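You operate a simulated robot arm through the tools that you are given. There is no shell and no other tool.

Carry out the task below with a simulated robot arm. There is one attempt and no reset: what you move stays moved.

JOB
Chock the flywheel and wipe the grime off the upper smooth roll.
Fine: pale chock; damp the coir pad in the water tin; pad back, then draw the chock clear. Set down upright: coir wiping pad. What is to be rubbed or washed off counts as gone when no trace of it is left.

It is judged by the outcome, as a careful person would: the job done as asked, and still so three seconds after it is handed in. It fails if anything else is knocked over, pushed out of place, dropped, spilled or broken.

ROBOT AND FRAMES
A 6-joint arm with a two-finger gripper, fixed in place. Base frame: the origin is on the floor under the middle of its stand, x ahead of it, y to its left, z up. Lengths are in mm, angles in degrees, forces in N, time in s.
It reaches about 1572 mm from its shoulder. Its first joint turns from -166.0 to 166.0 degrees. Payload 2.45 kg.
The TCP is the grasp point between the finger pads, 20 mm short of the fingertips. In the tool frame z runs along the fingers and y along their closing line. The gripper opens to 140 mm; its body begins 168 mm behind the TCP.
Orientation is that of the tool frame in the base frame, as a unit quaternion [x, y, z, w]. With the fingers straight down and closing along the base's y, the tool's x points along the base's -x, its y along +y and its z along -z.

CONTROLS
- The arm moves only by the tool jog_arm. Its argument "increments" is a list of rows, each an object (a shift or turn left out is 0, a gripper value left out holds the last) with "turn": the turn, a rotation vector about the base's x, y, z in units of 6 degrees (1.0 is 6 degrees), a list of three; "delta_pos": the shift along the base's x, y, z in units of 25 mm (1.0 is 25 mm), a list of three; "hand": the finger opening in mm, from 0 to 140. In form: [{"turn": [rx, ry, rz], "delta_pos": [x, y, z], "hand": hand}, ...]. A call has 1 to 20 rows; each row shifts and turns the commanded pose from where the row before left it. A call with a number of a shift or a turn outside -1 to 1 is refused whole. Rows are played at 5 a second. More than 50 mm and 8.6 degrees between two rows, or a gripper value outside its range, and nothing of the call is played. A pose out of reach is approached as far as the arm can. The call stops where the force on the tool passes 70 N (or 10 N more than at its start, if that is more) or the arm is blocked; 0.2 s more then pass. Each finger travels about 45 mm/s and halts on what it meets, pressing with about 36 N; the grip force reading is that of the motor and also rises with nothing between the fingers. The clock runs only during rows and for 0.2 s after the last one: add rows that do not move to give the fingers time. The reply holds the time, the measured pose of the TCP, the force on the tool along the base axes, the opening and the grip force, in the units named above and with some noise, with the torque about the TCP (base axes, N m) and any sound that the robot's microphone picked up, and new pictures: "views" is both (left out), scene, wrist or none.
- Cameras (640 x 400 px; columns grow to the right, rows downward): "scene" is fixed at [49.9, 501.3, 1438.9]; the picture's right is [-0.63, -0.77, 0.00], its down [-0.20, 0.17, -0.96] and it looks along [0.75, -0.61, -0.26] (base axes); focal length 320 px, centre (320, 200). "wrist" rides on the gripper at [78, 11, -209] in the tool frame; the picture's right is [-0.14, 0.99, 0.00], its down [-0.92, -0.13, -0.37] and it looks along [-0.37, -0.05, 0.93] (tool axes); focal length 280 px, centre (320, 200).
- pixel_to_xyz(camera, pixels): for up to 12 pixels [column, row] of the newest picture of that camera ("zoom" is the newest enlarged one), the place [x, y, z] in the base frame of the surface seen there, good to about 3 mm. The clock stands still meanwhile.
- zoom(camera, box): a new picture of the part [left, top, right, bottom] of that camera's present view, enlarged. The clock stands still meanwhile.
- close_job(): hands the job in; it is judged then, once.

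Unless the task says otherwise, let go and move clear before handing in.

The tools are called after "Call:" as a command line: name --argument value ..., lists and objects as JSON in quotes. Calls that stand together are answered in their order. jog_arm: Moves the arm, as the interface text tells. Its arguments: {"type":"object","properties":{"increments":{"type":"array","items":{"type":"object","properties":{"turn":{"type":"array","items":{"type":"number"}},"delta_pos":{"type":"array","items":{"type":"number"}},"hand":{"type":"number"}}}},"views":{"type":"string","enum":["both","scene","wrist","none"]}},"required":["increments"]} The other tools are called the same way: pixel_to_xyz (camera, pixels) gives the place of the surface under pixels of a picture; zoom (camera, box) takes an enlarged picture of a part of a camera's view; close_job () hands the job in.

At the start:

```text
t: 0.0
tool_pos: [516.7, -231.5, 1486.3]
orientation: [0.0, 1.0, 0.001, -0.001]
wrist_force: [0.5, -0.3, -0.2]
ft_torque: [0.01, 0.04, 0.01]
grip_width: 140.2
gripper_force: 0.1
```

scene: 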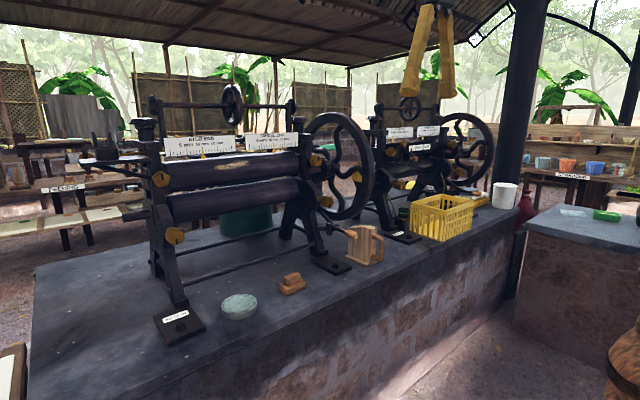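
wrist: 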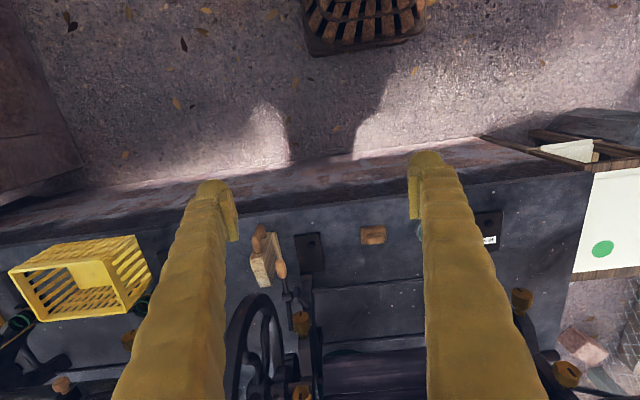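

The scene picture shows a roller mangle with a flywheel at about (340,165), a pale round thing at (238,306), a small wooden thing at (292,283), and a wooden piece at (365,245). I'll zoom in to identify the items before moving.

Call:
zoom --camera "scene" --box '[130, 80, 400, 340]'

Call:
zoom --camera "scene" --box '[200, 220, 400, 340]'

Call:
zoom --camera "scene" --box '[360, 150, 540, 260]'

Call:
zoom --camera "scene" --box '[500, 130, 640, 260]'

Call:
zoom --camera "scene" --box '[130, 100, 330, 230]'

```text
1.54 times, centred on (265, 210) of scene
```

zoom: 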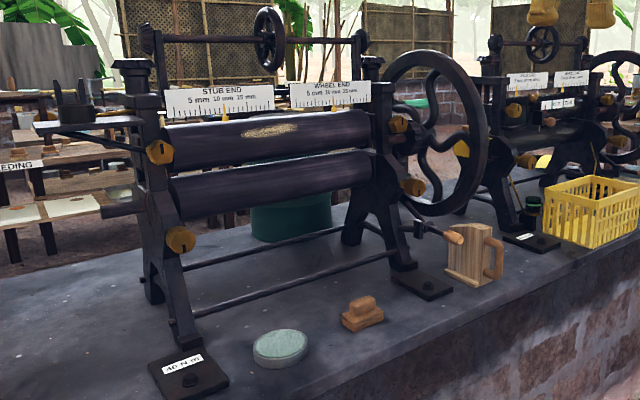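

```text
3.20 times, centred on (300, 280) of scene
```

zoom: 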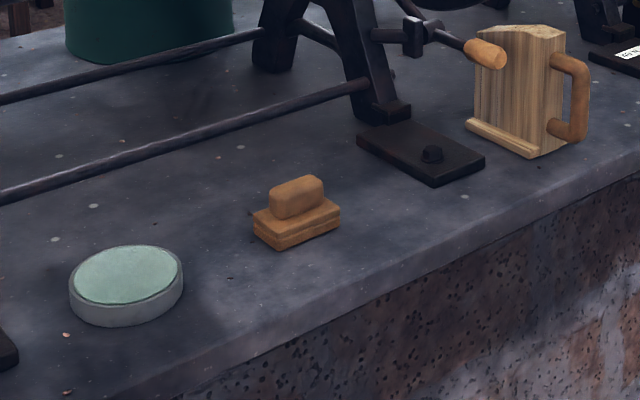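

```text
3.56 times, centred on (450, 205) of scene
```

zoom: 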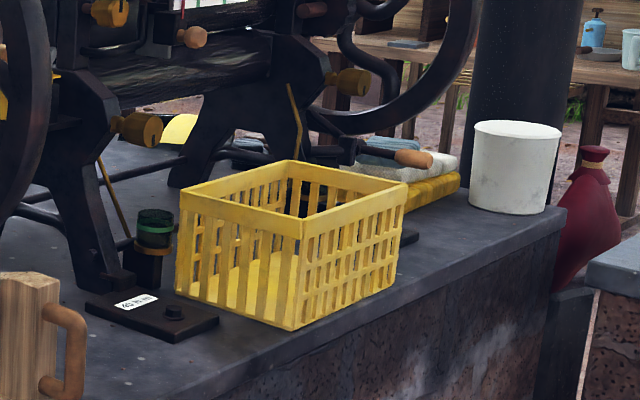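

```text
3.08 times, centred on (570, 195) of scene
```

zoom: 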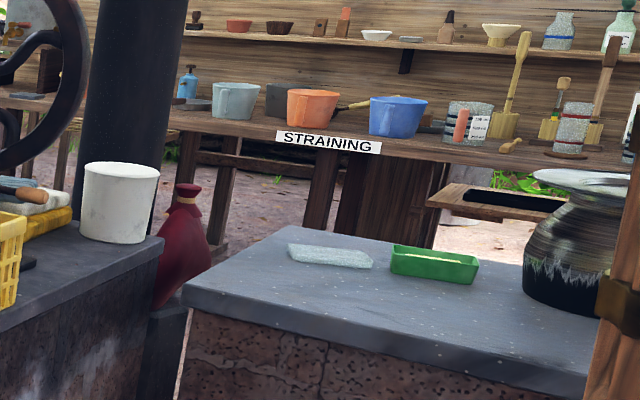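

```text
3.08 times, centred on (230, 165) of scene
```

zoom: 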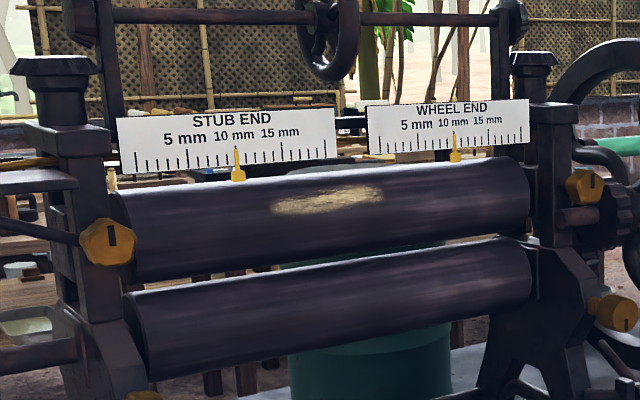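

The upper roll has a tan grime patch near scene (235,165); the shallow tin is at (238,306), the handled pad at (292,283) and the pale wooden chock with handle at (365,245). I'll measure these places in the base frame.

Call:
pixel_to_xyz --camera "scene" --pixels '[[238, 303], [238, 318], [292, 278], [292, 288], [355, 240], [378, 240], [340, 215], [235, 164], [200, 176], [265, 162], [225, 185], [180, 265]]'

Call:
zoom --camera "scene" --box '[290, 100, 410, 280]'

Call:
zoom --camera "wrist" --box '[200, 200, 420, 400]'

Call:
zoom --camera "scene" --box '[0, 100, 180, 260]'

Call:
zoom --camera "scene" --box '[0, 300, 150, 400]'

```text
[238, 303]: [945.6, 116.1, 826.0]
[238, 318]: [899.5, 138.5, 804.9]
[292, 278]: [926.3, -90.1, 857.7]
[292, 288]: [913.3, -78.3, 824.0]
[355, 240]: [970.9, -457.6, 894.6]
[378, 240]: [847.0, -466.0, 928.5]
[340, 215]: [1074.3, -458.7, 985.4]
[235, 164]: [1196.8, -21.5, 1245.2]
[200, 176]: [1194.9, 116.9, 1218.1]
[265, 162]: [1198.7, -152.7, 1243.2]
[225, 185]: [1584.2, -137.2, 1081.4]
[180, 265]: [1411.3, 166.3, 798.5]
```

```text
2.22 times, centred on (350, 190) of scene
```

zoom: 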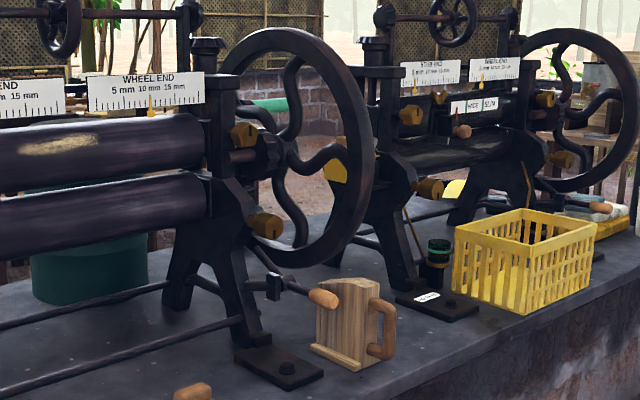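

```text
2.00 times, centred on (310, 300) of wrist
```

zoom: 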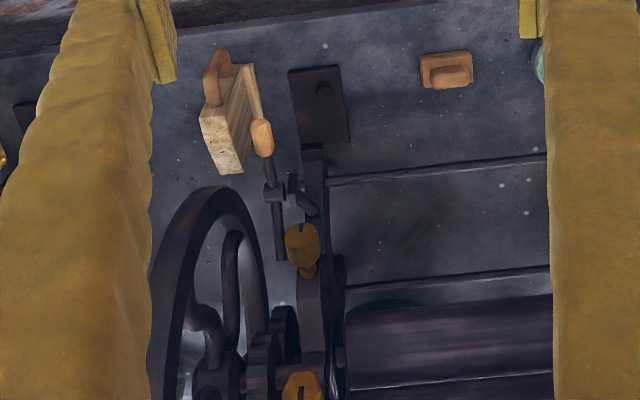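

```text
2.50 times, centred on (90, 180) of scene
```

zoom: 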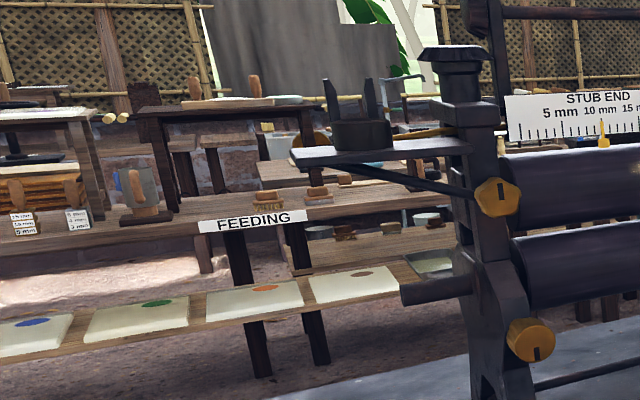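

```text
4.00 times, centred on (75, 350) of scene
```

zoom: 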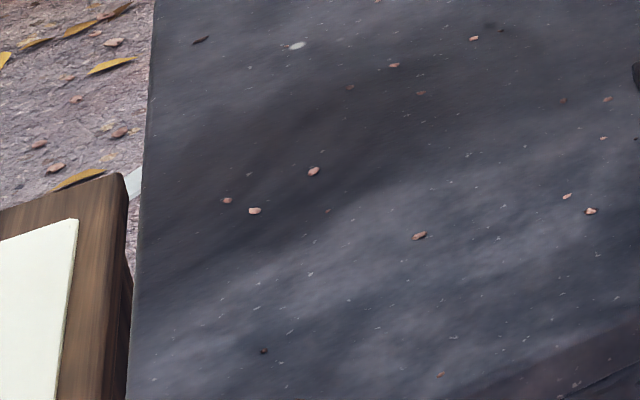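

Bench top is at about z≈800, roll face at x≈1195, z≈1245, and the chock stands near (920,-460) in line with the flywheel rim. I'll zoom closely on the chock, flywheel, pad and tin to measure their shapes.

Call:
zoom --camera "scene" --box '[320, 210, 400, 280]'

Call:
pixel_to_xyz --camera "zoom" --pixels '[[250, 120], [340, 110], [400, 130], [250, 220], [350, 260], [240, 280], [340, 340], [450, 160], [470, 230], [430, 290], [180, 190], [130, 120]]'

```text
5.71 times, centred on (360, 245) of scene
```

zoom: 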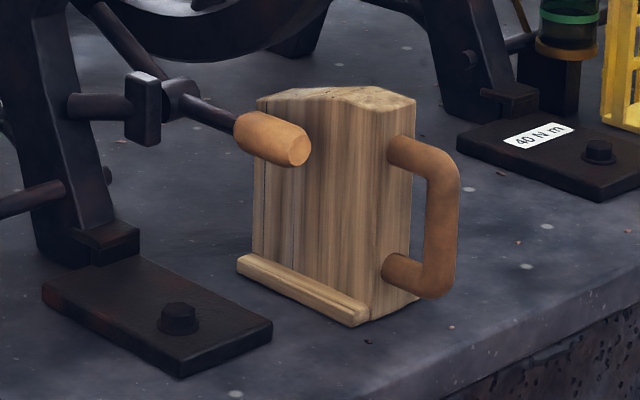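

```text
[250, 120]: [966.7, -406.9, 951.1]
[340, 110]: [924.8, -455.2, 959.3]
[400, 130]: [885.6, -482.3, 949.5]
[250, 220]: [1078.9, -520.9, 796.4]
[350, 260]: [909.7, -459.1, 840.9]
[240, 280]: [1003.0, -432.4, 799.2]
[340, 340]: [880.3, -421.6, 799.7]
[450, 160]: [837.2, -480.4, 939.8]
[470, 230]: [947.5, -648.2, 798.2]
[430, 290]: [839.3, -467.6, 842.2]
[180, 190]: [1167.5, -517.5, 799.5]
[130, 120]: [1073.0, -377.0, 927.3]
```

The chock body runs about x 885–1000 at y≈-455 to -505, top z≈960, with its handle on the robot side (x≈838). I'll measure the flywheel and the other pieces.

Call:
zoom --camera "scene" --box '[290, 100, 390, 230]'

Call:
pixel_to_xyz --camera "scene" --pixels '[[310, 125], [330, 113], [355, 120], [370, 145], [374, 170], [368, 195], [355, 213], [335, 220], [325, 216], [340, 165], [332, 157], [318, 132]]'

Call:
zoom --camera "scene" --box '[210, 260, 320, 330]'

Call:
pixel_to_xyz --camera "zoom" --pixels '[[165, 200], [80, 230], [250, 230], [165, 265], [165, 320], [480, 100], [500, 110], [440, 110], [430, 140], [480, 170], [560, 140], [520, 90]]'

```text
3.08 times, centred on (340, 165) of scene
```

zoom: 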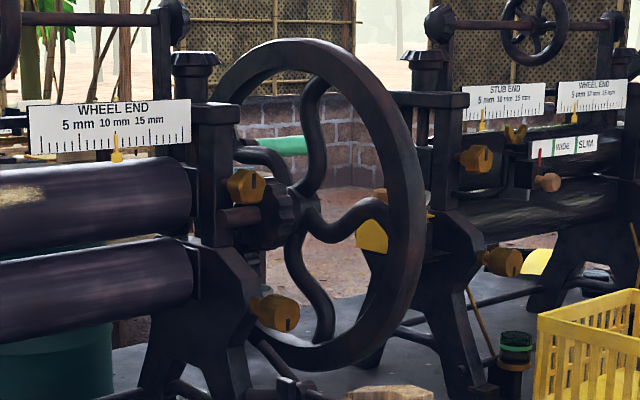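

```text
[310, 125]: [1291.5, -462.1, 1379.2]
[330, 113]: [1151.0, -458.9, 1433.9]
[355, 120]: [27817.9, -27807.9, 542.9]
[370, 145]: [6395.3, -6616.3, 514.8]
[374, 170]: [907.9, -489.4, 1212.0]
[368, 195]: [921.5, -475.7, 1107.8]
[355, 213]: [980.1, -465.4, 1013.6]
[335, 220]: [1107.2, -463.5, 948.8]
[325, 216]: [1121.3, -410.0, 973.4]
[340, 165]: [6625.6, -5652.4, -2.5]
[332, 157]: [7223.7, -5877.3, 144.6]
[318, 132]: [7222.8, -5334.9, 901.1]
```

```text
5.71 times, centred on (265, 295) of scene
```

zoom: 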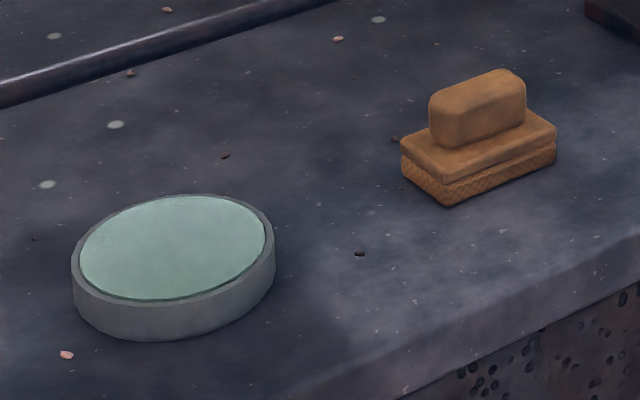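

```text
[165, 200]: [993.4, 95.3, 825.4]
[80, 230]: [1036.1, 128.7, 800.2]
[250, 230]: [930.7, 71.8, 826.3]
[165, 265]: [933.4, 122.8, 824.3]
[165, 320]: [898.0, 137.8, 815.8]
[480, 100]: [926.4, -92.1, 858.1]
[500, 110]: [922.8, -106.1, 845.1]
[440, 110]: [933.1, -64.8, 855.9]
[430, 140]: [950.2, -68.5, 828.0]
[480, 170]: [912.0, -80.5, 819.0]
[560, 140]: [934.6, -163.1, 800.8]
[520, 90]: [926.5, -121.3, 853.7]
```

The flywheel lies in a plane y≈-460 with centre near (1160,1185) and radius ≈250; the tin is centred near (932,118) with water at z≈825, and the pad is near (926,-92) with its grip top at z≈858. I'll move the wrist camera over the chock for a closer look.

Call:
jog_arm --increments '[{"delta_pos": [0.744, -0.728, -0.954]}, {"delta_pos": [0.744, -0.728, -0.954]}, {"delta_pos": [0.744, -0.728, -0.954]}, {"delta_pos": [0.744, -0.728, -0.954]}, {"delta_pos": [0.744, -0.728, -0.954]}, {"delta_pos": [0.744, -0.728, -0.954]}, {"delta_pos": [0.744, -0.728, -0.954]}, {"delta_pos": [0.744, -0.728, -0.954]}, {"delta_pos": [0.744, -0.728, -0.954]}, {"delta_pos": [0.744, -0.728, -0.954]}, {"delta_pos": [0.744, -0.728, -0.954]}, {"delta_pos": [0.744, -0.728, -0.954]}]' --views "both"

```text
t: 2.6
tool_pos: [740.5, -447.9, 1199.5]
orientation: [0.0, 1.0, -0.001, 0.0]
wrist_force: [-0.6, 0.3, 0.2]
ft_torque: [-0.04, -0.05, 0.0]
grip_width: 140.1
gripper_force: 0.0
```

scene: 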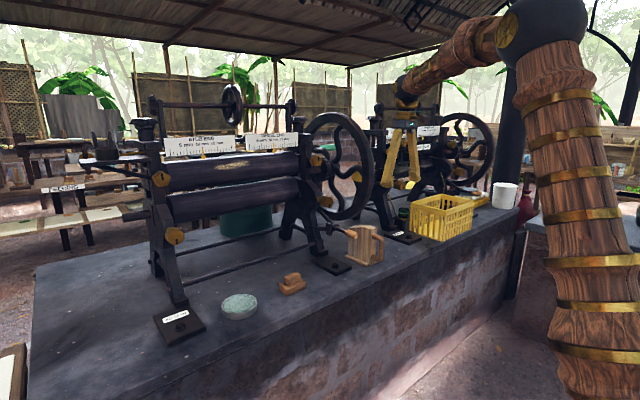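
wrist: 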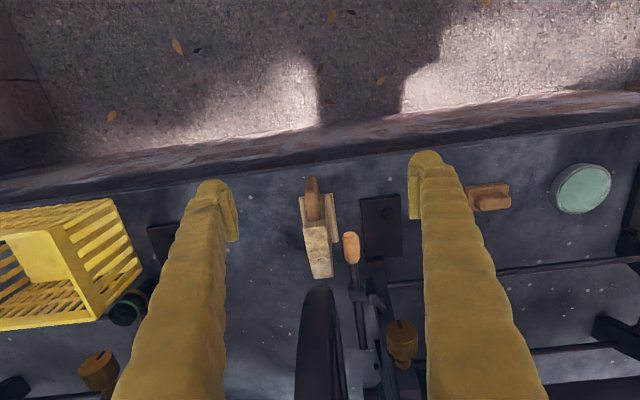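

The wrist view now shows the chock at (318,235) just in front of the wheel rim at (318,320). I'll zoom and measure.

Call:
zoom --camera "wrist" --box '[260, 160, 420, 320]'

Call:
pixel_to_xyz --camera "wrist" --pixels '[[313, 185], [313, 205], [305, 227], [325, 222], [306, 253], [328, 250], [312, 276], [330, 275], [335, 215], [335, 240], [303, 205], [320, 240]]'

Call:
pixel_to_xyz --camera "wrist" --pixels '[[318, 290], [318, 310], [305, 330], [318, 330], [338, 330], [305, 370], [320, 370], [340, 370], [352, 248], [352, 262], [363, 320], [375, 270]]'

```text
2.50 times, centred on (340, 240) of wrist
```

zoom: 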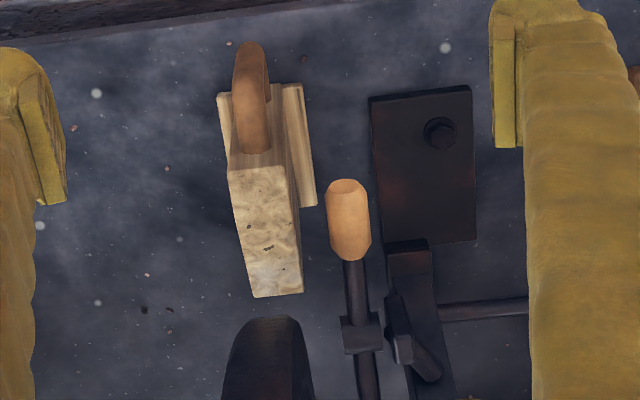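

```text
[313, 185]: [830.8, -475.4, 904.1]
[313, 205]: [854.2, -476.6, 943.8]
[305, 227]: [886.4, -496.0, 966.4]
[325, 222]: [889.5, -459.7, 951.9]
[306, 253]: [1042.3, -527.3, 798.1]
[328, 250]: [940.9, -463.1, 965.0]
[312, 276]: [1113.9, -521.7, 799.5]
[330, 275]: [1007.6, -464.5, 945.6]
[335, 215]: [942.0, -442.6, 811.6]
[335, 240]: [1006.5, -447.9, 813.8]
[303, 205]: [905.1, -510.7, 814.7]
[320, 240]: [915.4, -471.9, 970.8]
```

```text
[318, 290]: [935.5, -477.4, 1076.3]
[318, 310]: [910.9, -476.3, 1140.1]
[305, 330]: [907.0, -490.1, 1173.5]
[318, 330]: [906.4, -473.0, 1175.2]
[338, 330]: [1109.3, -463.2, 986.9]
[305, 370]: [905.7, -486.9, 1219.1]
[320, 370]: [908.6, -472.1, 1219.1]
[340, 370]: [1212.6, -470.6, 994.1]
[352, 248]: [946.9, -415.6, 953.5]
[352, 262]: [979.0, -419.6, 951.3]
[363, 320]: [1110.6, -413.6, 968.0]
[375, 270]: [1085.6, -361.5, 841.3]
```

The chock's top slopes from z≈971 at x≈915 down to 945 at x≈1010 with the low end toward the wheel, and its handle bar is at x≈832, y≈-476. Pushing it along +x wedges it under the rim; I'll tilt the gripper 45° forward so the body stays clear of the wheel, and look at the handle.

Call:
jog_arm --increments '[{"turn": [0, -0.9375, 0], "delta_pos": [-0.2, -0.14, -1]}, {"turn": [0, -0.9375, 0], "delta_pos": [-0.2, -0.14, -1]}, {"turn": [0, -0.9375, 0], "delta_pos": [-0.2, -0.14, -1]}, {"turn": [0, -0.9375, 0], "delta_pos": [-0.2, -0.14, -1]}, {"turn": [0, -0.9375, 0], "delta_pos": [-0.2, -0.14, -1]}, {"turn": [0, -0.9375, 0], "delta_pos": [-0.2, -0.14, -1]}, {"turn": [0, -0.9375, 0], "delta_pos": [-0.2, -0.14, -1]}, {"turn": [0, -0.9375, 0], "delta_pos": [-0.2, -0.14, -1]}, {"hand": 90}, {"hand": 90}, {"hand": 90}]' --views "both"

```text
t: 5.0
tool_pos: [698.6, -479.9, 999.3]
orientation: [0.0, 0.924, 0.0, 0.383]
wrist_force: [0.0, 0.5, -0.1]
ft_torque: [-0.01, 0.02, -0.02]
grip_width: 89.9
gripper_force: 0.0
```

scene: 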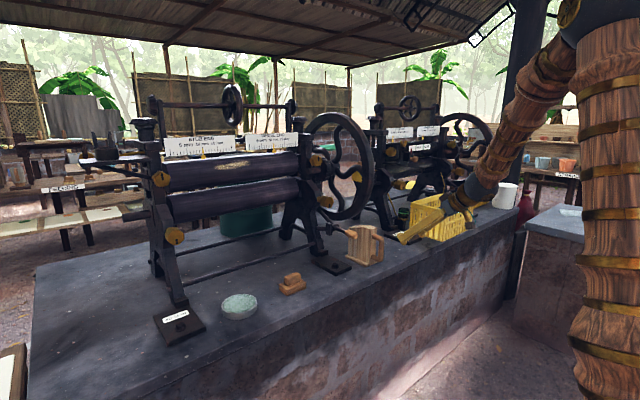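
wrist: 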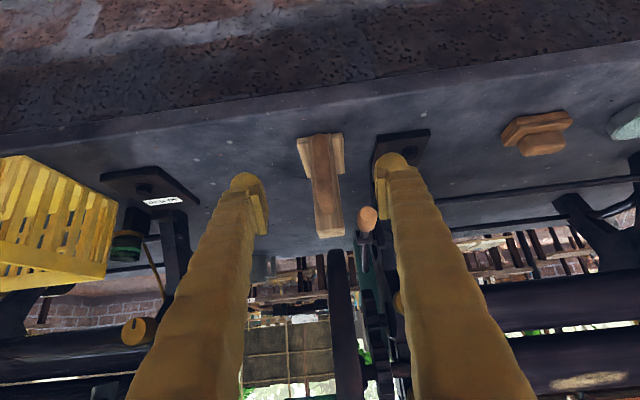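

The tool is tilted 45° and the wrist view (upside-down) shows the chock handle end-on at (325,185) between the fingers. I'll measure the handle.

Call:
zoom --camera "wrist" --box '[270, 110, 410, 270]'

Call:
pixel_to_xyz --camera "wrist" --pixels '[[320, 145], [320, 165], [322, 180], [326, 200], [328, 215], [328, 230], [313, 165], [334, 165], [340, 220], [317, 215], [366, 215], [338, 265]]'

```text
2.50 times, centred on (340, 190) of wrist
```

zoom: 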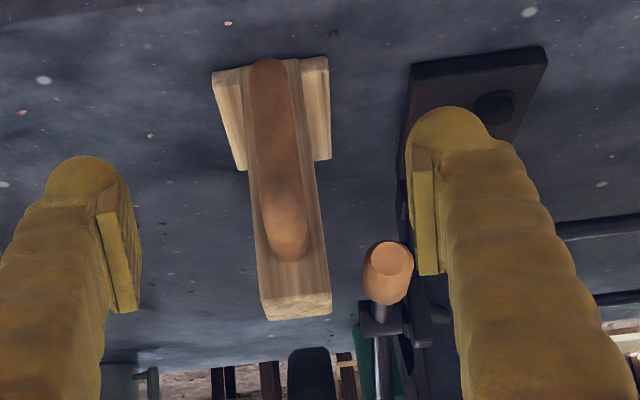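

```text
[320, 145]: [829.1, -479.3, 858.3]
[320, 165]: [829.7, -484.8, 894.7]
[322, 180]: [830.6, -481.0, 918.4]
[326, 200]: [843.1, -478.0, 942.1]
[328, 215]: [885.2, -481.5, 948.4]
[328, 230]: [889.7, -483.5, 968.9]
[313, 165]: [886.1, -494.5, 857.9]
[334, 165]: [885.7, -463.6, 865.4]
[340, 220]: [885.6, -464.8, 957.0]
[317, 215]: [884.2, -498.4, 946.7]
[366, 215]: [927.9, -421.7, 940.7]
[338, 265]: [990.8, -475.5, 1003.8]
```

The handle bar is at x≈840, y≈-479, z≈855–940, centered between the fingers. I'll advance along the tool axis to straddle it at about (842,-479,895).

Call:
jog_arm --increments '[{"delta_pos": [0.717, 0.005, -0.522]}, {"delta_pos": [0.717, 0.005, -0.522]}, {"delta_pos": [0.717, 0.005, -0.522]}, {"delta_pos": [0.717, 0.005, -0.522]}, {"delta_pos": [0.717, 0.005, -0.522]}, {"delta_pos": [0.717, 0.005, -0.522]}, {"delta_pos": [0.717, 0.005, -0.522]}, {"delta_pos": [0.717, 0.005, -0.522]}, {}]' --views "both"

```text
t: 7.0
tool_pos: [843.4, -476.3, 896.0]
orientation: [0.0, 0.924, 0.0, 0.383]
wrist_force: [0.2, 1.0, 0.5]
ft_torque: [0.0, -0.02, 0.0]
grip_width: 90.0
gripper_force: 0.1
```

scene: 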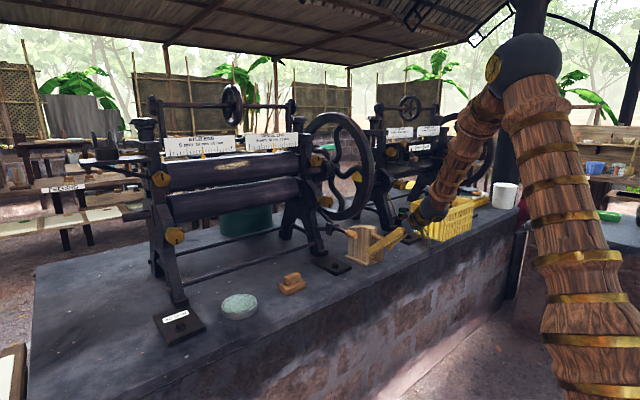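
wrist: 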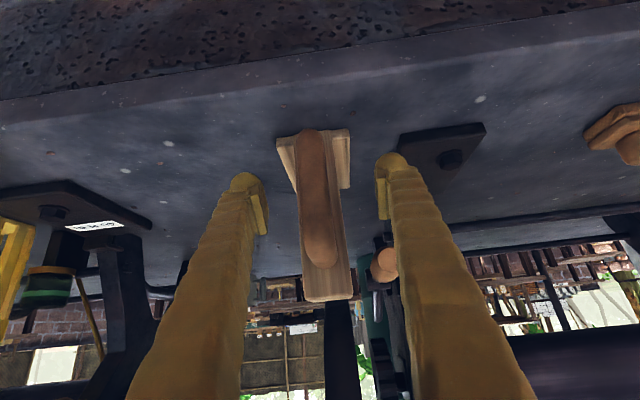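

The handle is between the fingers with no contact force. I'll close onto it.

Call:
jog_arm --increments '[{"hand": 60}, {"hand": 40}, {"hand": 10}, {"hand": 10}, {"hand": 10}, {"hand": 10}, {"hand": 10}]' --views "wrist"

```text
t: 8.6
tool_pos: [843.5, -475.9, 895.2]
orientation: [-0.001, 0.924, 0.0, 0.382]
wrist_force: [-1.1, -1.6, 0.4]
ft_torque: [-0.03, 0.03, 0.0]
grip_width: 22.3
gripper_force: 36.2
```

wrist: 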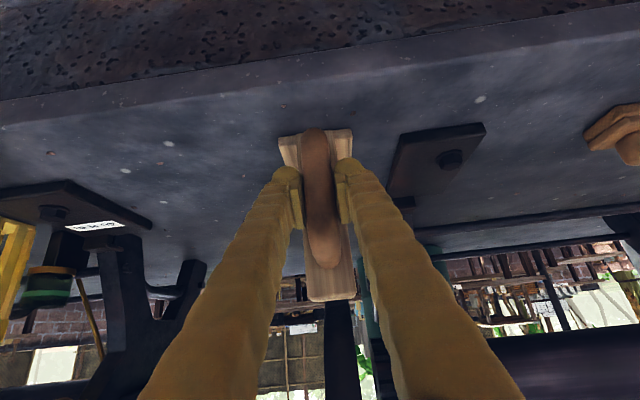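

The handle is gripped (22 mm, 36 N). I'll slide the chock gently along +x toward the rim and watch the force.

Call:
jog_arm --increments '[{"delta_pos": [0.3, 0, 0]}, {"delta_pos": [0.3, 0, 0]}, {"delta_pos": [0.3, 0, 0]}, {"delta_pos": [0.3, 0, 0]}, {"delta_pos": [0.3, 0, 0]}, {}]' --views "both"

```text
t: 10.0
tool_pos: [881.2, -475.7, 895.6]
orientation: [-0.001, 0.924, 0.001, 0.382]
wrist_force: [-2.1, 1.8, 0.3]
ft_torque: [0.0, 0.1, 0.0]
grip_width: 22.4
gripper_force: 36.0
```

scene: 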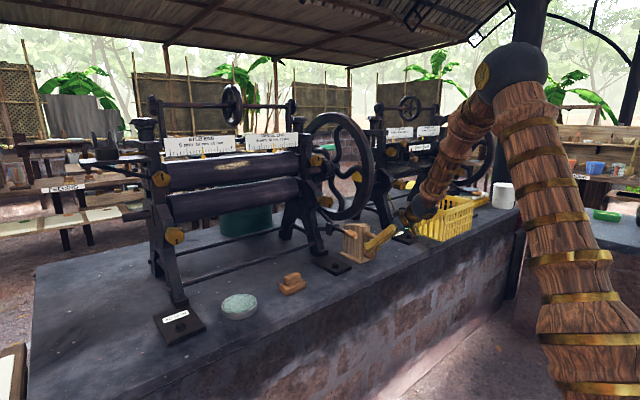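
wrist: 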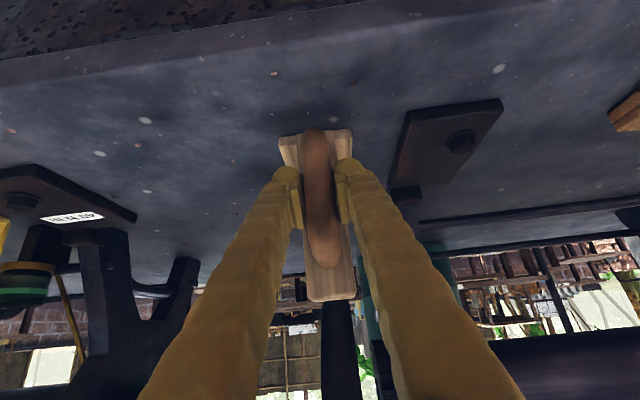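

The chock moved about 37 mm with almost no force. I'll look closely at the wheel/chock gap in the scene, then push on.

Call:
jog_arm --increments '[{"delta_pos": [0.2, 0, 0]}, {"delta_pos": [0.2, 0, 0]}, {"delta_pos": [0.2, 0, 0]}, {"delta_pos": [0.2, 0, 0]}, {"delta_pos": [0.2, 0, 0]}, {}]' --views "both"

Call:
zoom --camera "scene" --box '[300, 180, 420, 280]'

```text
t: 11.4
tool_pos: [907.3, -476.1, 894.7]
orientation: [-0.001, 0.924, 0.0, 0.381]
wrist_force: [0.2, 0.9, -0.3]
ft_torque: [0.03, 0.04, 0.02]
grip_width: 22.5
gripper_force: 36.6
```

scene: 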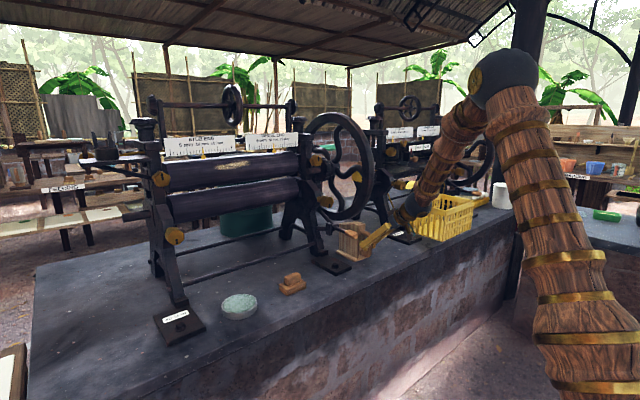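
wrist: 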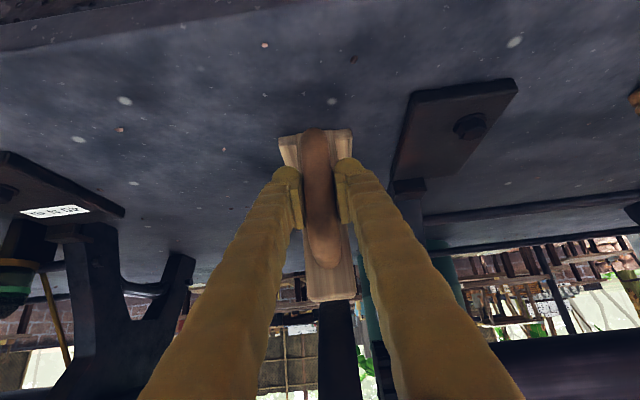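

```text
4.00 times, centred on (360, 230) of scene
```

zoom: 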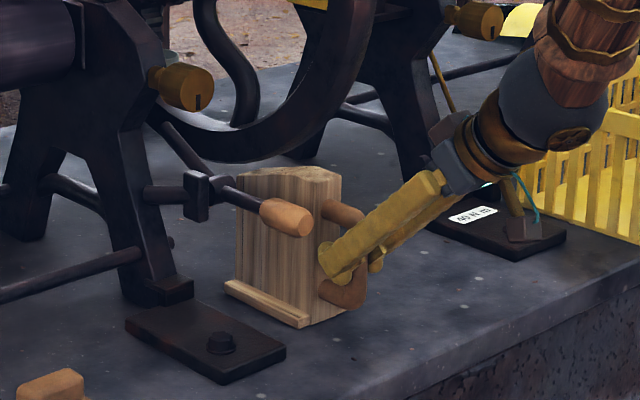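

The chock has moved ~64 mm and still no resistance; the rim is close above its front edge. I'll creep forward in 2.5 mm steps and watch for contact.

Call:
jog_arm --increments '[{"delta_pos": [0.1, 0, 0]}, {"delta_pos": [0.1, 0, 0]}, {"delta_pos": [0.1, 0, 0]}, {"delta_pos": [0.1, 0, 0]}, {}]' --views "scene"

Call:
zoom --camera "scene" --box '[320, 190, 390, 250]'

```text
t: 12.6
tool_pos: [916.6, -476.8, 895.4]
orientation: [-0.001, 0.924, 0.001, 0.382]
wrist_force: [-5.7, 1.4, 11.1]
ft_torque: [0.04, 0.1, -0.02]
grip_width: 22.7
gripper_force: 36.2
```

scene: 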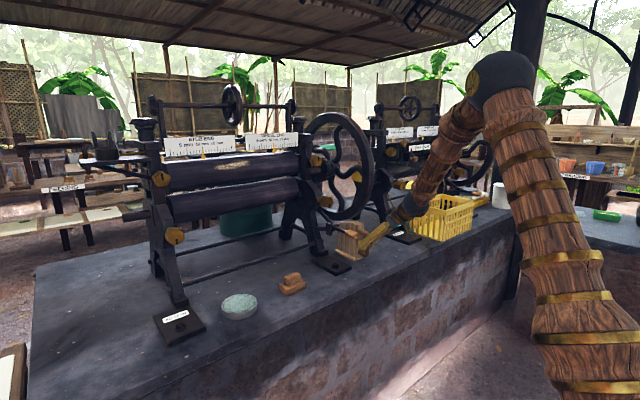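

```text
6.67 times, centred on (355, 220) of scene
```

zoom: 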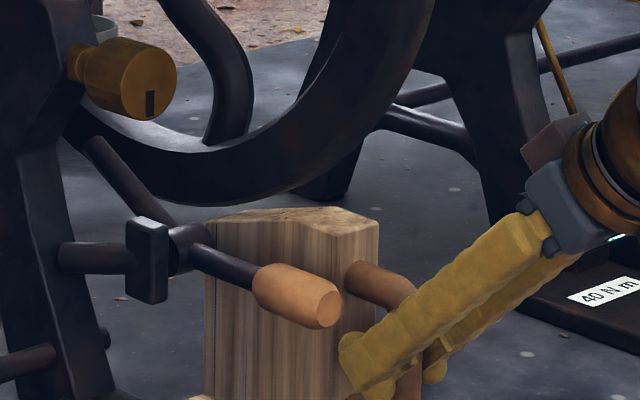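

Force now reads −5.7 N in x and +11 N in z, so the chock's slope has just met the rim. I'll nudge one more small step to seat it snugly.

Call:
jog_arm --increments '[{"delta_pos": [0.06, 0, 0]}, {"delta_pos": [0.06, 0, 0]}, {}]' --views "wrist"

```text
t: 13.4
tool_pos: [919.6, -476.8, 895.8]
orientation: [0.001, 0.924, -0.001, 0.383]
wrist_force: [-4.7, 1.6, 9.7]
ft_torque: [0.03, 0.13, -0.01]
grip_width: 22.4
gripper_force: 35.7
```

wrist: 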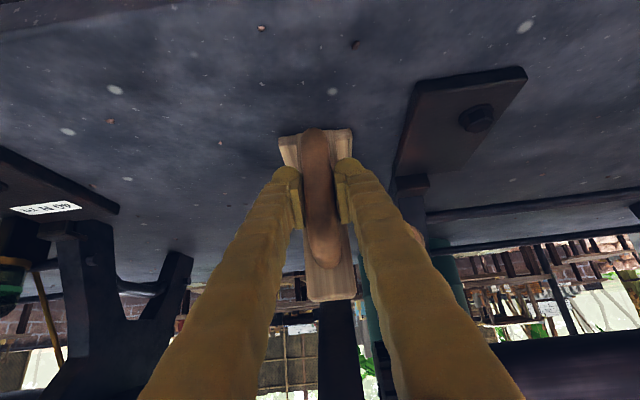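

The force held at about −5/+10 N over 3 mm more, so it isn't fully wedged yet. I'll advance a little further in tiny steps.

Call:
jog_arm --increments '[{"delta_pos": [0.06, 0, 0]}, {"delta_pos": [0.06, 0, 0]}, {"delta_pos": [0.06, 0, 0]}, {}]' --views "scene"

Call:
zoom --camera "scene" --box '[290, 100, 410, 280]'

Call:
zoom --camera "wrist" --box '[270, 250, 410, 390]'

```text
t: 14.4
tool_pos: [923.0, -477.6, 895.2]
orientation: [-0.001, 0.924, 0.0, 0.383]
wrist_force: [-6.0, 0.7, 10.7]
ft_torque: [0.04, 0.16, 0.05]
grip_width: 22.4
gripper_force: 36.3
```

scene: 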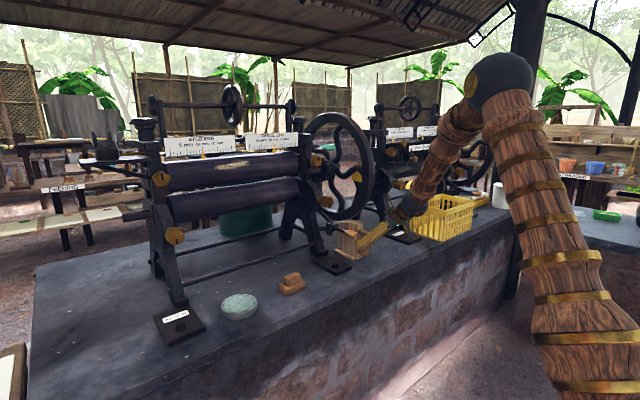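

```text
2.22 times, centred on (350, 190) of scene
```

zoom: 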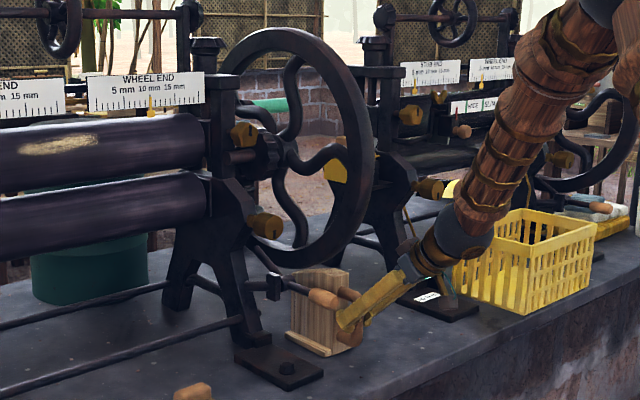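

```text
2.86 times, centred on (340, 320) of wrist
```

zoom: 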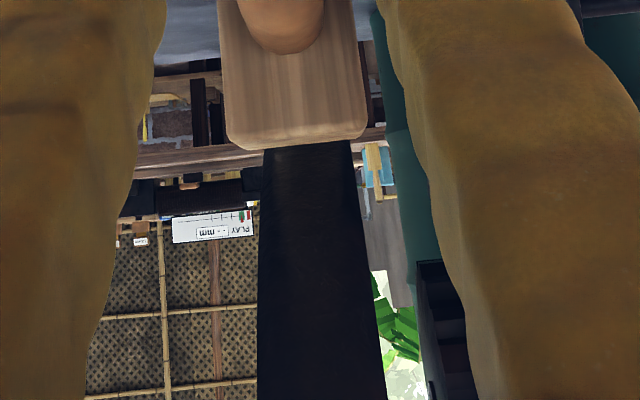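

The wheel looks unturned, and the force is steady at about −6/+10.7 N. I'll measure the chock and rim positions to see the remaining gap.

Call:
zoom --camera "scene" --box '[320, 190, 390, 250]'

Call:
pixel_to_xyz --camera "zoom" --pixels '[[205, 215], [230, 222], [300, 225], [200, 180], [250, 175], [150, 150], [225, 280], [225, 350], [330, 250], [300, 150], [270, 205], [210, 205]]'

```text
6.67 times, centred on (355, 220) of scene
```

zoom: 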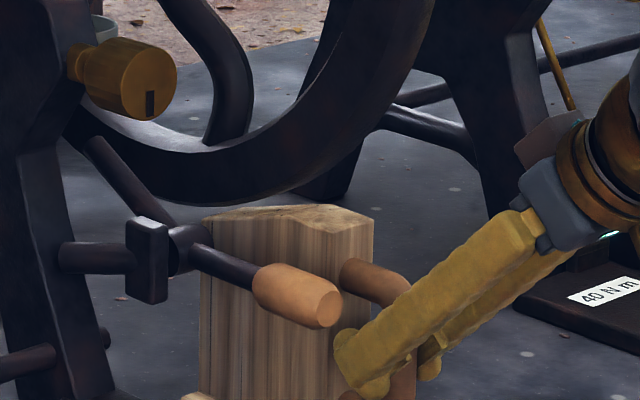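

```text
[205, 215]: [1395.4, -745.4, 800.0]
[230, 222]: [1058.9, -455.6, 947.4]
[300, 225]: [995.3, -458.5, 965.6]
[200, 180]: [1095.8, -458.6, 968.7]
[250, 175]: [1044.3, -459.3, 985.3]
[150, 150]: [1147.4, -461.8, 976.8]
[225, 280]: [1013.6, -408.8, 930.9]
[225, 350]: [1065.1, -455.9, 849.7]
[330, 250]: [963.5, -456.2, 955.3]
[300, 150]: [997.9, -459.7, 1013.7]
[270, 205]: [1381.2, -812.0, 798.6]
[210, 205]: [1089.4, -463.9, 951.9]
```

Chock front corner is now near x≈1090, z≈945, right where the rim (z≈945–950 there) converges in the zoom around (205,208). I'll keep creeping and watch for the force to climb.

Call:
jog_arm --increments '[{"delta_pos": [0.06, 0, 0]}, {"delta_pos": [0.06, 0, 0]}, {}]' --views "none"

Call:
jog_arm --increments '[{"delta_pos": [0.06, 0, 0]}, {"delta_pos": [0.06, 0, 0]}, {}]' --views "scene"

Call:
zoom --camera "scene" --box '[320, 190, 390, 250]'

```text
t: 15.2
tool_pos: [925.8, -476.1, 896.1]
orientation: [-0.001, 0.924, 0.0, 0.381]
wrist_force: [-4.4, -3.1, 6.9]
ft_torque: [-0.07, 0.1, 0.01]
grip_width: 22.2
gripper_force: 35.8
```

```text
t: 16.0
tool_pos: [928.7, -477.2, 895.7]
orientation: [0.002, 0.924, -0.002, 0.384]
wrist_force: [-5.8, 1.9, 6.2]
ft_torque: [0.06, 0.09, 0.01]
grip_width: 22.2
gripper_force: 35.4
```

scene: 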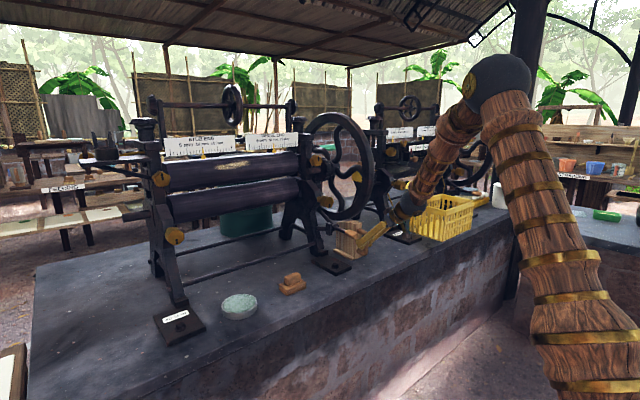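

```text
6.67 times, centred on (355, 220) of scene
```

zoom: 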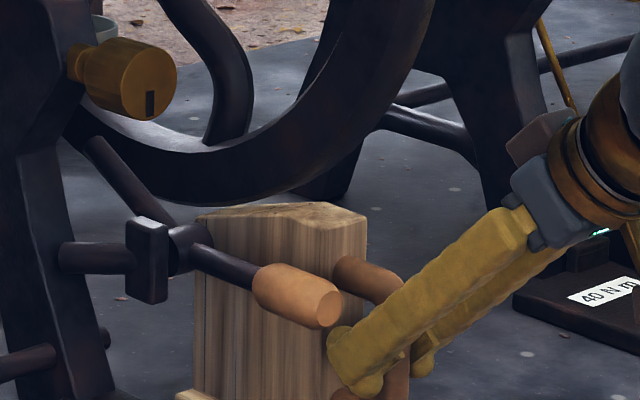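

The chock still moves freely with ~6 N. I'll measure the rim's lower outline and the chock's top edge more carefully.

Call:
pixel_to_xyz --camera "zoom" --pixels '[[190, 195], [190, 200], [190, 203], [190, 206], [215, 200], [215, 204], [250, 193], [250, 198], [290, 182], [290, 187], [340, 155], [380, 115]]'

Call:
pixel_to_xyz --camera "zoom" --pixels '[[200, 212], [205, 218], [210, 225], [225, 215], [240, 212], [260, 222], [280, 207], [310, 205], [340, 215], [330, 205], [200, 225], [197, 235]]'

```text
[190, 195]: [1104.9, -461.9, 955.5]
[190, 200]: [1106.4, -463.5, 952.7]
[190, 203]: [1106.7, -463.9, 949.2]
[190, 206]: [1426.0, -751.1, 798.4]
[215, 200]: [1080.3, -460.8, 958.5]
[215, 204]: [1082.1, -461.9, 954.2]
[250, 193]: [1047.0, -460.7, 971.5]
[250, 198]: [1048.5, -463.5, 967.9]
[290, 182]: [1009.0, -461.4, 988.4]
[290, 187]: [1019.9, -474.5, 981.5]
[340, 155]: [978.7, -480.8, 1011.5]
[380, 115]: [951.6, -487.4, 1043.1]
```

```text
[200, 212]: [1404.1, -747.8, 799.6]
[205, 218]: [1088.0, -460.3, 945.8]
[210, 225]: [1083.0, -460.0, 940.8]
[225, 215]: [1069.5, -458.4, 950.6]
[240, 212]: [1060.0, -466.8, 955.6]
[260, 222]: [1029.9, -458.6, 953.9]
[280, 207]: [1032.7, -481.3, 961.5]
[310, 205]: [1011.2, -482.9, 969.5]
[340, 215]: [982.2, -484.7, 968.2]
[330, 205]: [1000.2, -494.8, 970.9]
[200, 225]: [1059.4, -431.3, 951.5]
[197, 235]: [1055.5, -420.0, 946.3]
```

The rim fit gives centre ≈(1147,1191), R≈246 (bottom z≈946), so the 17° slope needs about 20 mm more travel before it touches tangentially. I'll check finger clearance to the crank handle first.

Call:
pixel_to_xyz --camera "zoom" --pixels '[[335, 345], [350, 370], [400, 330], [430, 300], [470, 270], [500, 250], [325, 310], [300, 290], [265, 290], [290, 268], [320, 290], [285, 318]]'

```text
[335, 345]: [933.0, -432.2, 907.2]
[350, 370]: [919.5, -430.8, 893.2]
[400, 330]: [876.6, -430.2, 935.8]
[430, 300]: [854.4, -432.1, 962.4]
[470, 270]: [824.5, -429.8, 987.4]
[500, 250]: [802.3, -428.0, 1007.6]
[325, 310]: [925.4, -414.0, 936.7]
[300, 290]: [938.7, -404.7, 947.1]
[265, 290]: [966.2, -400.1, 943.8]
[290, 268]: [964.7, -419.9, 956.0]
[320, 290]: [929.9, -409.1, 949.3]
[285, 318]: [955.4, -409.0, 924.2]
```

The right finger's outer face is at y≈-430 and the crank handle's end is at (925,-417,940), so clearance is tight. I'll loosen slightly, slide 20 mm down the handle bar, and regrip lower before pushing on.

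Call:
jog_arm --increments '[{"hand": 31}, {"hand": 31}, {"delta_pos": [0, 0, -0.4]}, {"delta_pos": [0, 0, -0.4]}, {"hand": 10}, {"hand": 10}, {"hand": 10}, {"hand": 10}]' --views "both"

```text
t: 17.8
tool_pos: [928.9, -478.4, 876.6]
orientation: [0.0, 0.924, -0.001, 0.382]
wrist_force: [0.5, -0.3, 0.1]
ft_torque: [0.0, 0.13, -0.02]
grip_width: 22.3
gripper_force: 36.6
```

scene: 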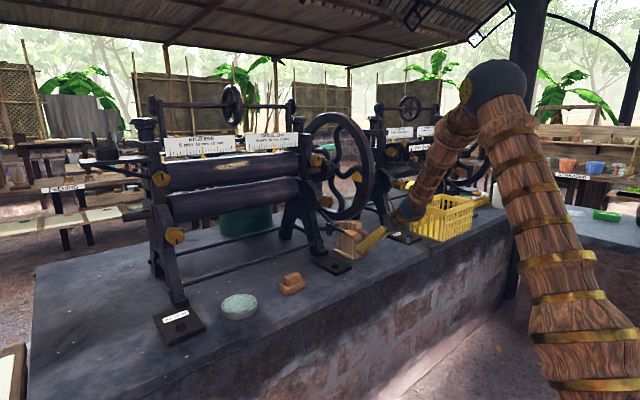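
wrist: 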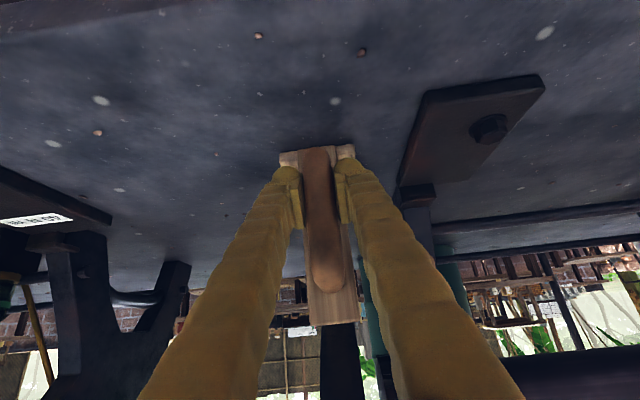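

Regripped lower with residual forces gone. I'll push on gently.

Call:
jog_arm --increments '[{"delta_pos": [0.08, 0, 0]}, {"delta_pos": [0.08, 0, 0]}, {"delta_pos": [0.08, 0, 0]}, {"delta_pos": [0.08, 0, 0]}, {"delta_pos": [0.08, 0, 0]}, {}]' --views "none"

Call:
jog_arm --increments '[{"delta_pos": [0.08, 0, 0]}, {"delta_pos": [0.08, 0, 0]}, {}]' --views "scene"

Call:
zoom --camera "scene" --box '[320, 190, 390, 250]'

```text
t: 19.2
tool_pos: [938.7, -476.3, 875.4]
orientation: [0.0, 0.924, 0.0, 0.383]
wrist_force: [-1.4, -0.1, -0.8]
ft_torque: [-0.02, -0.05, -0.02]
grip_width: 22.5
gripper_force: 36.5
```

```text
t: 20.0
tool_pos: [943.4, -477.3, 876.0]
orientation: [-0.002, 0.924, 0.002, 0.383]
wrist_force: [-0.8, -0.3, -0.1]
ft_torque: [0.0, -0.19, 0.01]
grip_width: 22.3
gripper_force: 36.2
```

scene: 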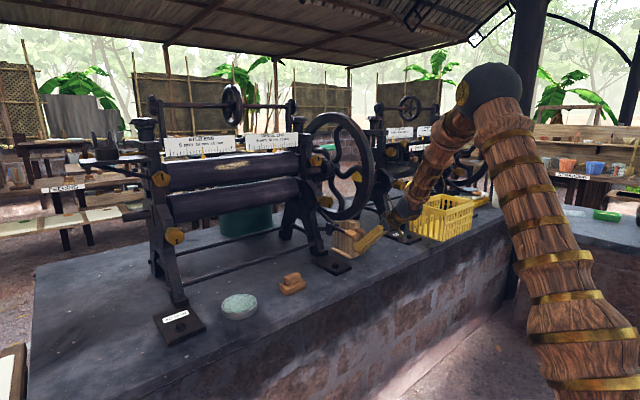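

```text
6.67 times, centred on (355, 220) of scene
```

zoom: 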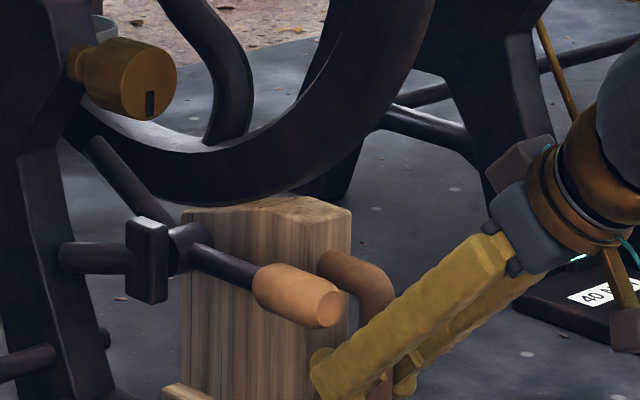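

The rim's lower outline now nearly meets the chock top at zoom (240,205). I'll continue with 1.5 mm steps.

Call:
jog_arm --increments '[{"delta_pos": [0.06, 0, 0]}, {"delta_pos": [0.06, 0, 0]}, {"delta_pos": [0.06, 0, 0]}, {}]' --views "none"

Call:
jog_arm --increments '[{"delta_pos": [0.06, 0, 0]}, {"delta_pos": [0.06, 0, 0]}, {}]' --views "scene"

Call:
zoom --camera "scene" --box '[320, 190, 390, 250]'

```text
t: 21.0
tool_pos: [947.2, -476.1, 875.9]
orientation: [0.0, 0.924, 0.0, 0.382]
wrist_force: [-0.6, 0.3, 0.1]
ft_torque: [-0.01, 0.45, -0.02]
grip_width: 22.3
gripper_force: 36.5
```

```text
t: 21.8
tool_pos: [951.2, -476.4, 876.6]
orientation: [0.0, 0.924, 0.0, 0.382]
wrist_force: [-2.2, 0.0, 0.2]
ft_torque: [0.02, -0.12, -0.03]
grip_width: 22.5
gripper_force: 36.0
```

scene: 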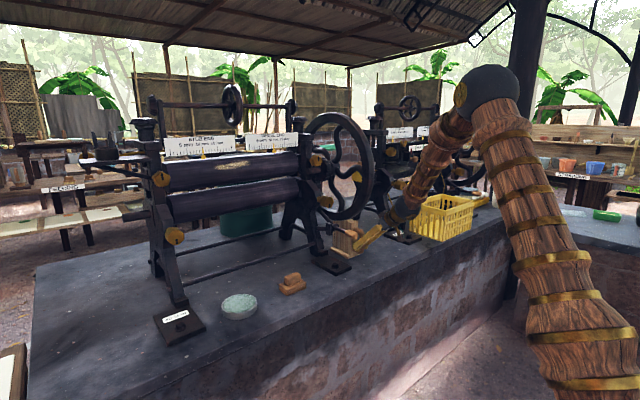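

```text
6.67 times, centred on (355, 220) of scene
```

zoom: 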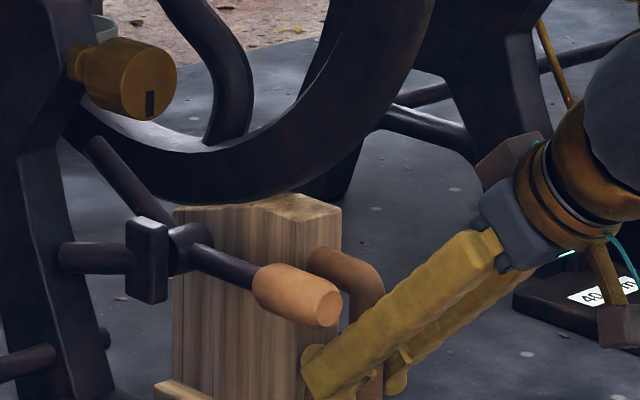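

Rim and chock outlines now coincide near zoom (235,203) but force is still low. I'll continue in small steps.

Call:
jog_arm --increments '[{"delta_pos": [0.06, 0, 0]}, {"delta_pos": [0.06, 0, 0]}, {}]' --views "none"

Call:
jog_arm --increments '[{"delta_pos": [0.06, 0, 0]}, {"delta_pos": [0.06, 0, 0]}, {}]' --views "scene"

Call:
zoom --camera "scene" --box '[320, 190, 390, 250]'

Call:
pixel_to_xyz --camera "zoom" --pixels '[[190, 215], [210, 210], [215, 195], [240, 190], [240, 215], [180, 185], [300, 355], [330, 300], [310, 340], [260, 205], [290, 200], [200, 200]]'

```text
t: 22.6
tool_pos: [953.7, -476.3, 875.6]
orientation: [0.0, 0.924, 0.0, 0.382]
wrist_force: [-0.6, 0.6, -1.2]
ft_torque: [-0.01, 0.52, 0.02]
grip_width: 22.3
gripper_force: 36.2
```

```text
t: 23.4
tool_pos: [956.7, -476.9, 875.2]
orientation: [0.0, 0.924, 0.0, 0.382]
wrist_force: [-22.1, -2.0, -3.1]
ft_torque: [-0.02, 0.35, 0.0]
grip_width: 21.8
gripper_force: 36.0
```

scene: 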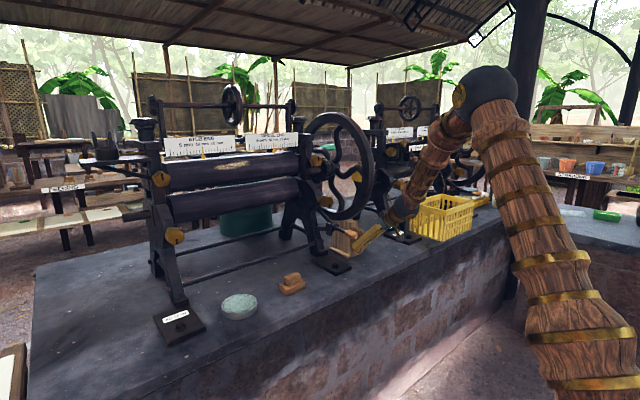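

```text
6.67 times, centred on (355, 220) of scene
```

zoom: 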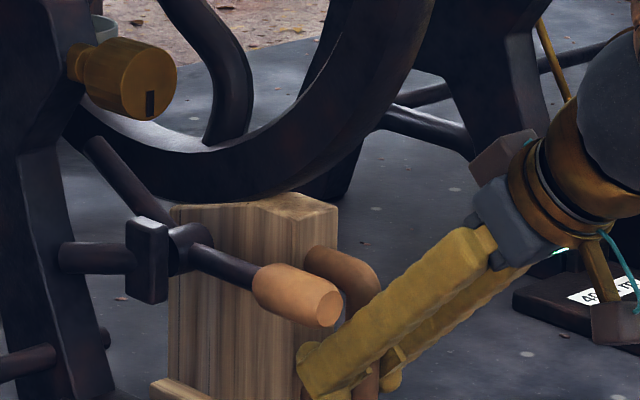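

```text
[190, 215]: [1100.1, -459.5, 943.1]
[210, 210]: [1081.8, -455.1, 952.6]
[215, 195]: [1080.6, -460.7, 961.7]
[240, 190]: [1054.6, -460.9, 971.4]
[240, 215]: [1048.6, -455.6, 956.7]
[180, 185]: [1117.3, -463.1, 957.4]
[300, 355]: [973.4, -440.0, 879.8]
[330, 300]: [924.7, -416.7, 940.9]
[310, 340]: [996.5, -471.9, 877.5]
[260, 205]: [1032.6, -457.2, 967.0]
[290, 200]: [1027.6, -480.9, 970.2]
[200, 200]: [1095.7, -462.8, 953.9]
```

Contact: −22 N at TCP x=956.7, and the rim sits on the chock's slope. The chock is wedged; now I'll open the fingers just slightly and back straight out along −x to stay clear of the crank handle.

Call:
jog_arm --increments '[{"hand": 27}, {"hand": 27}, {"hand": 27}]' --views "wrist"

```text
t: 24.2
tool_pos: [958.0, -476.4, 875.7]
orientation: [0.0, 0.924, 0.0, 0.383]
wrist_force: [-0.3, 0.1, -0.3]
ft_torque: [-0.03, -0.01, -0.01]
grip_width: 27.0
gripper_force: 0.1
```

wrist: 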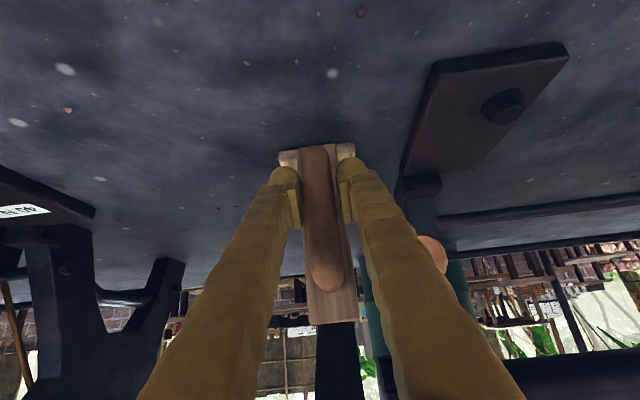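

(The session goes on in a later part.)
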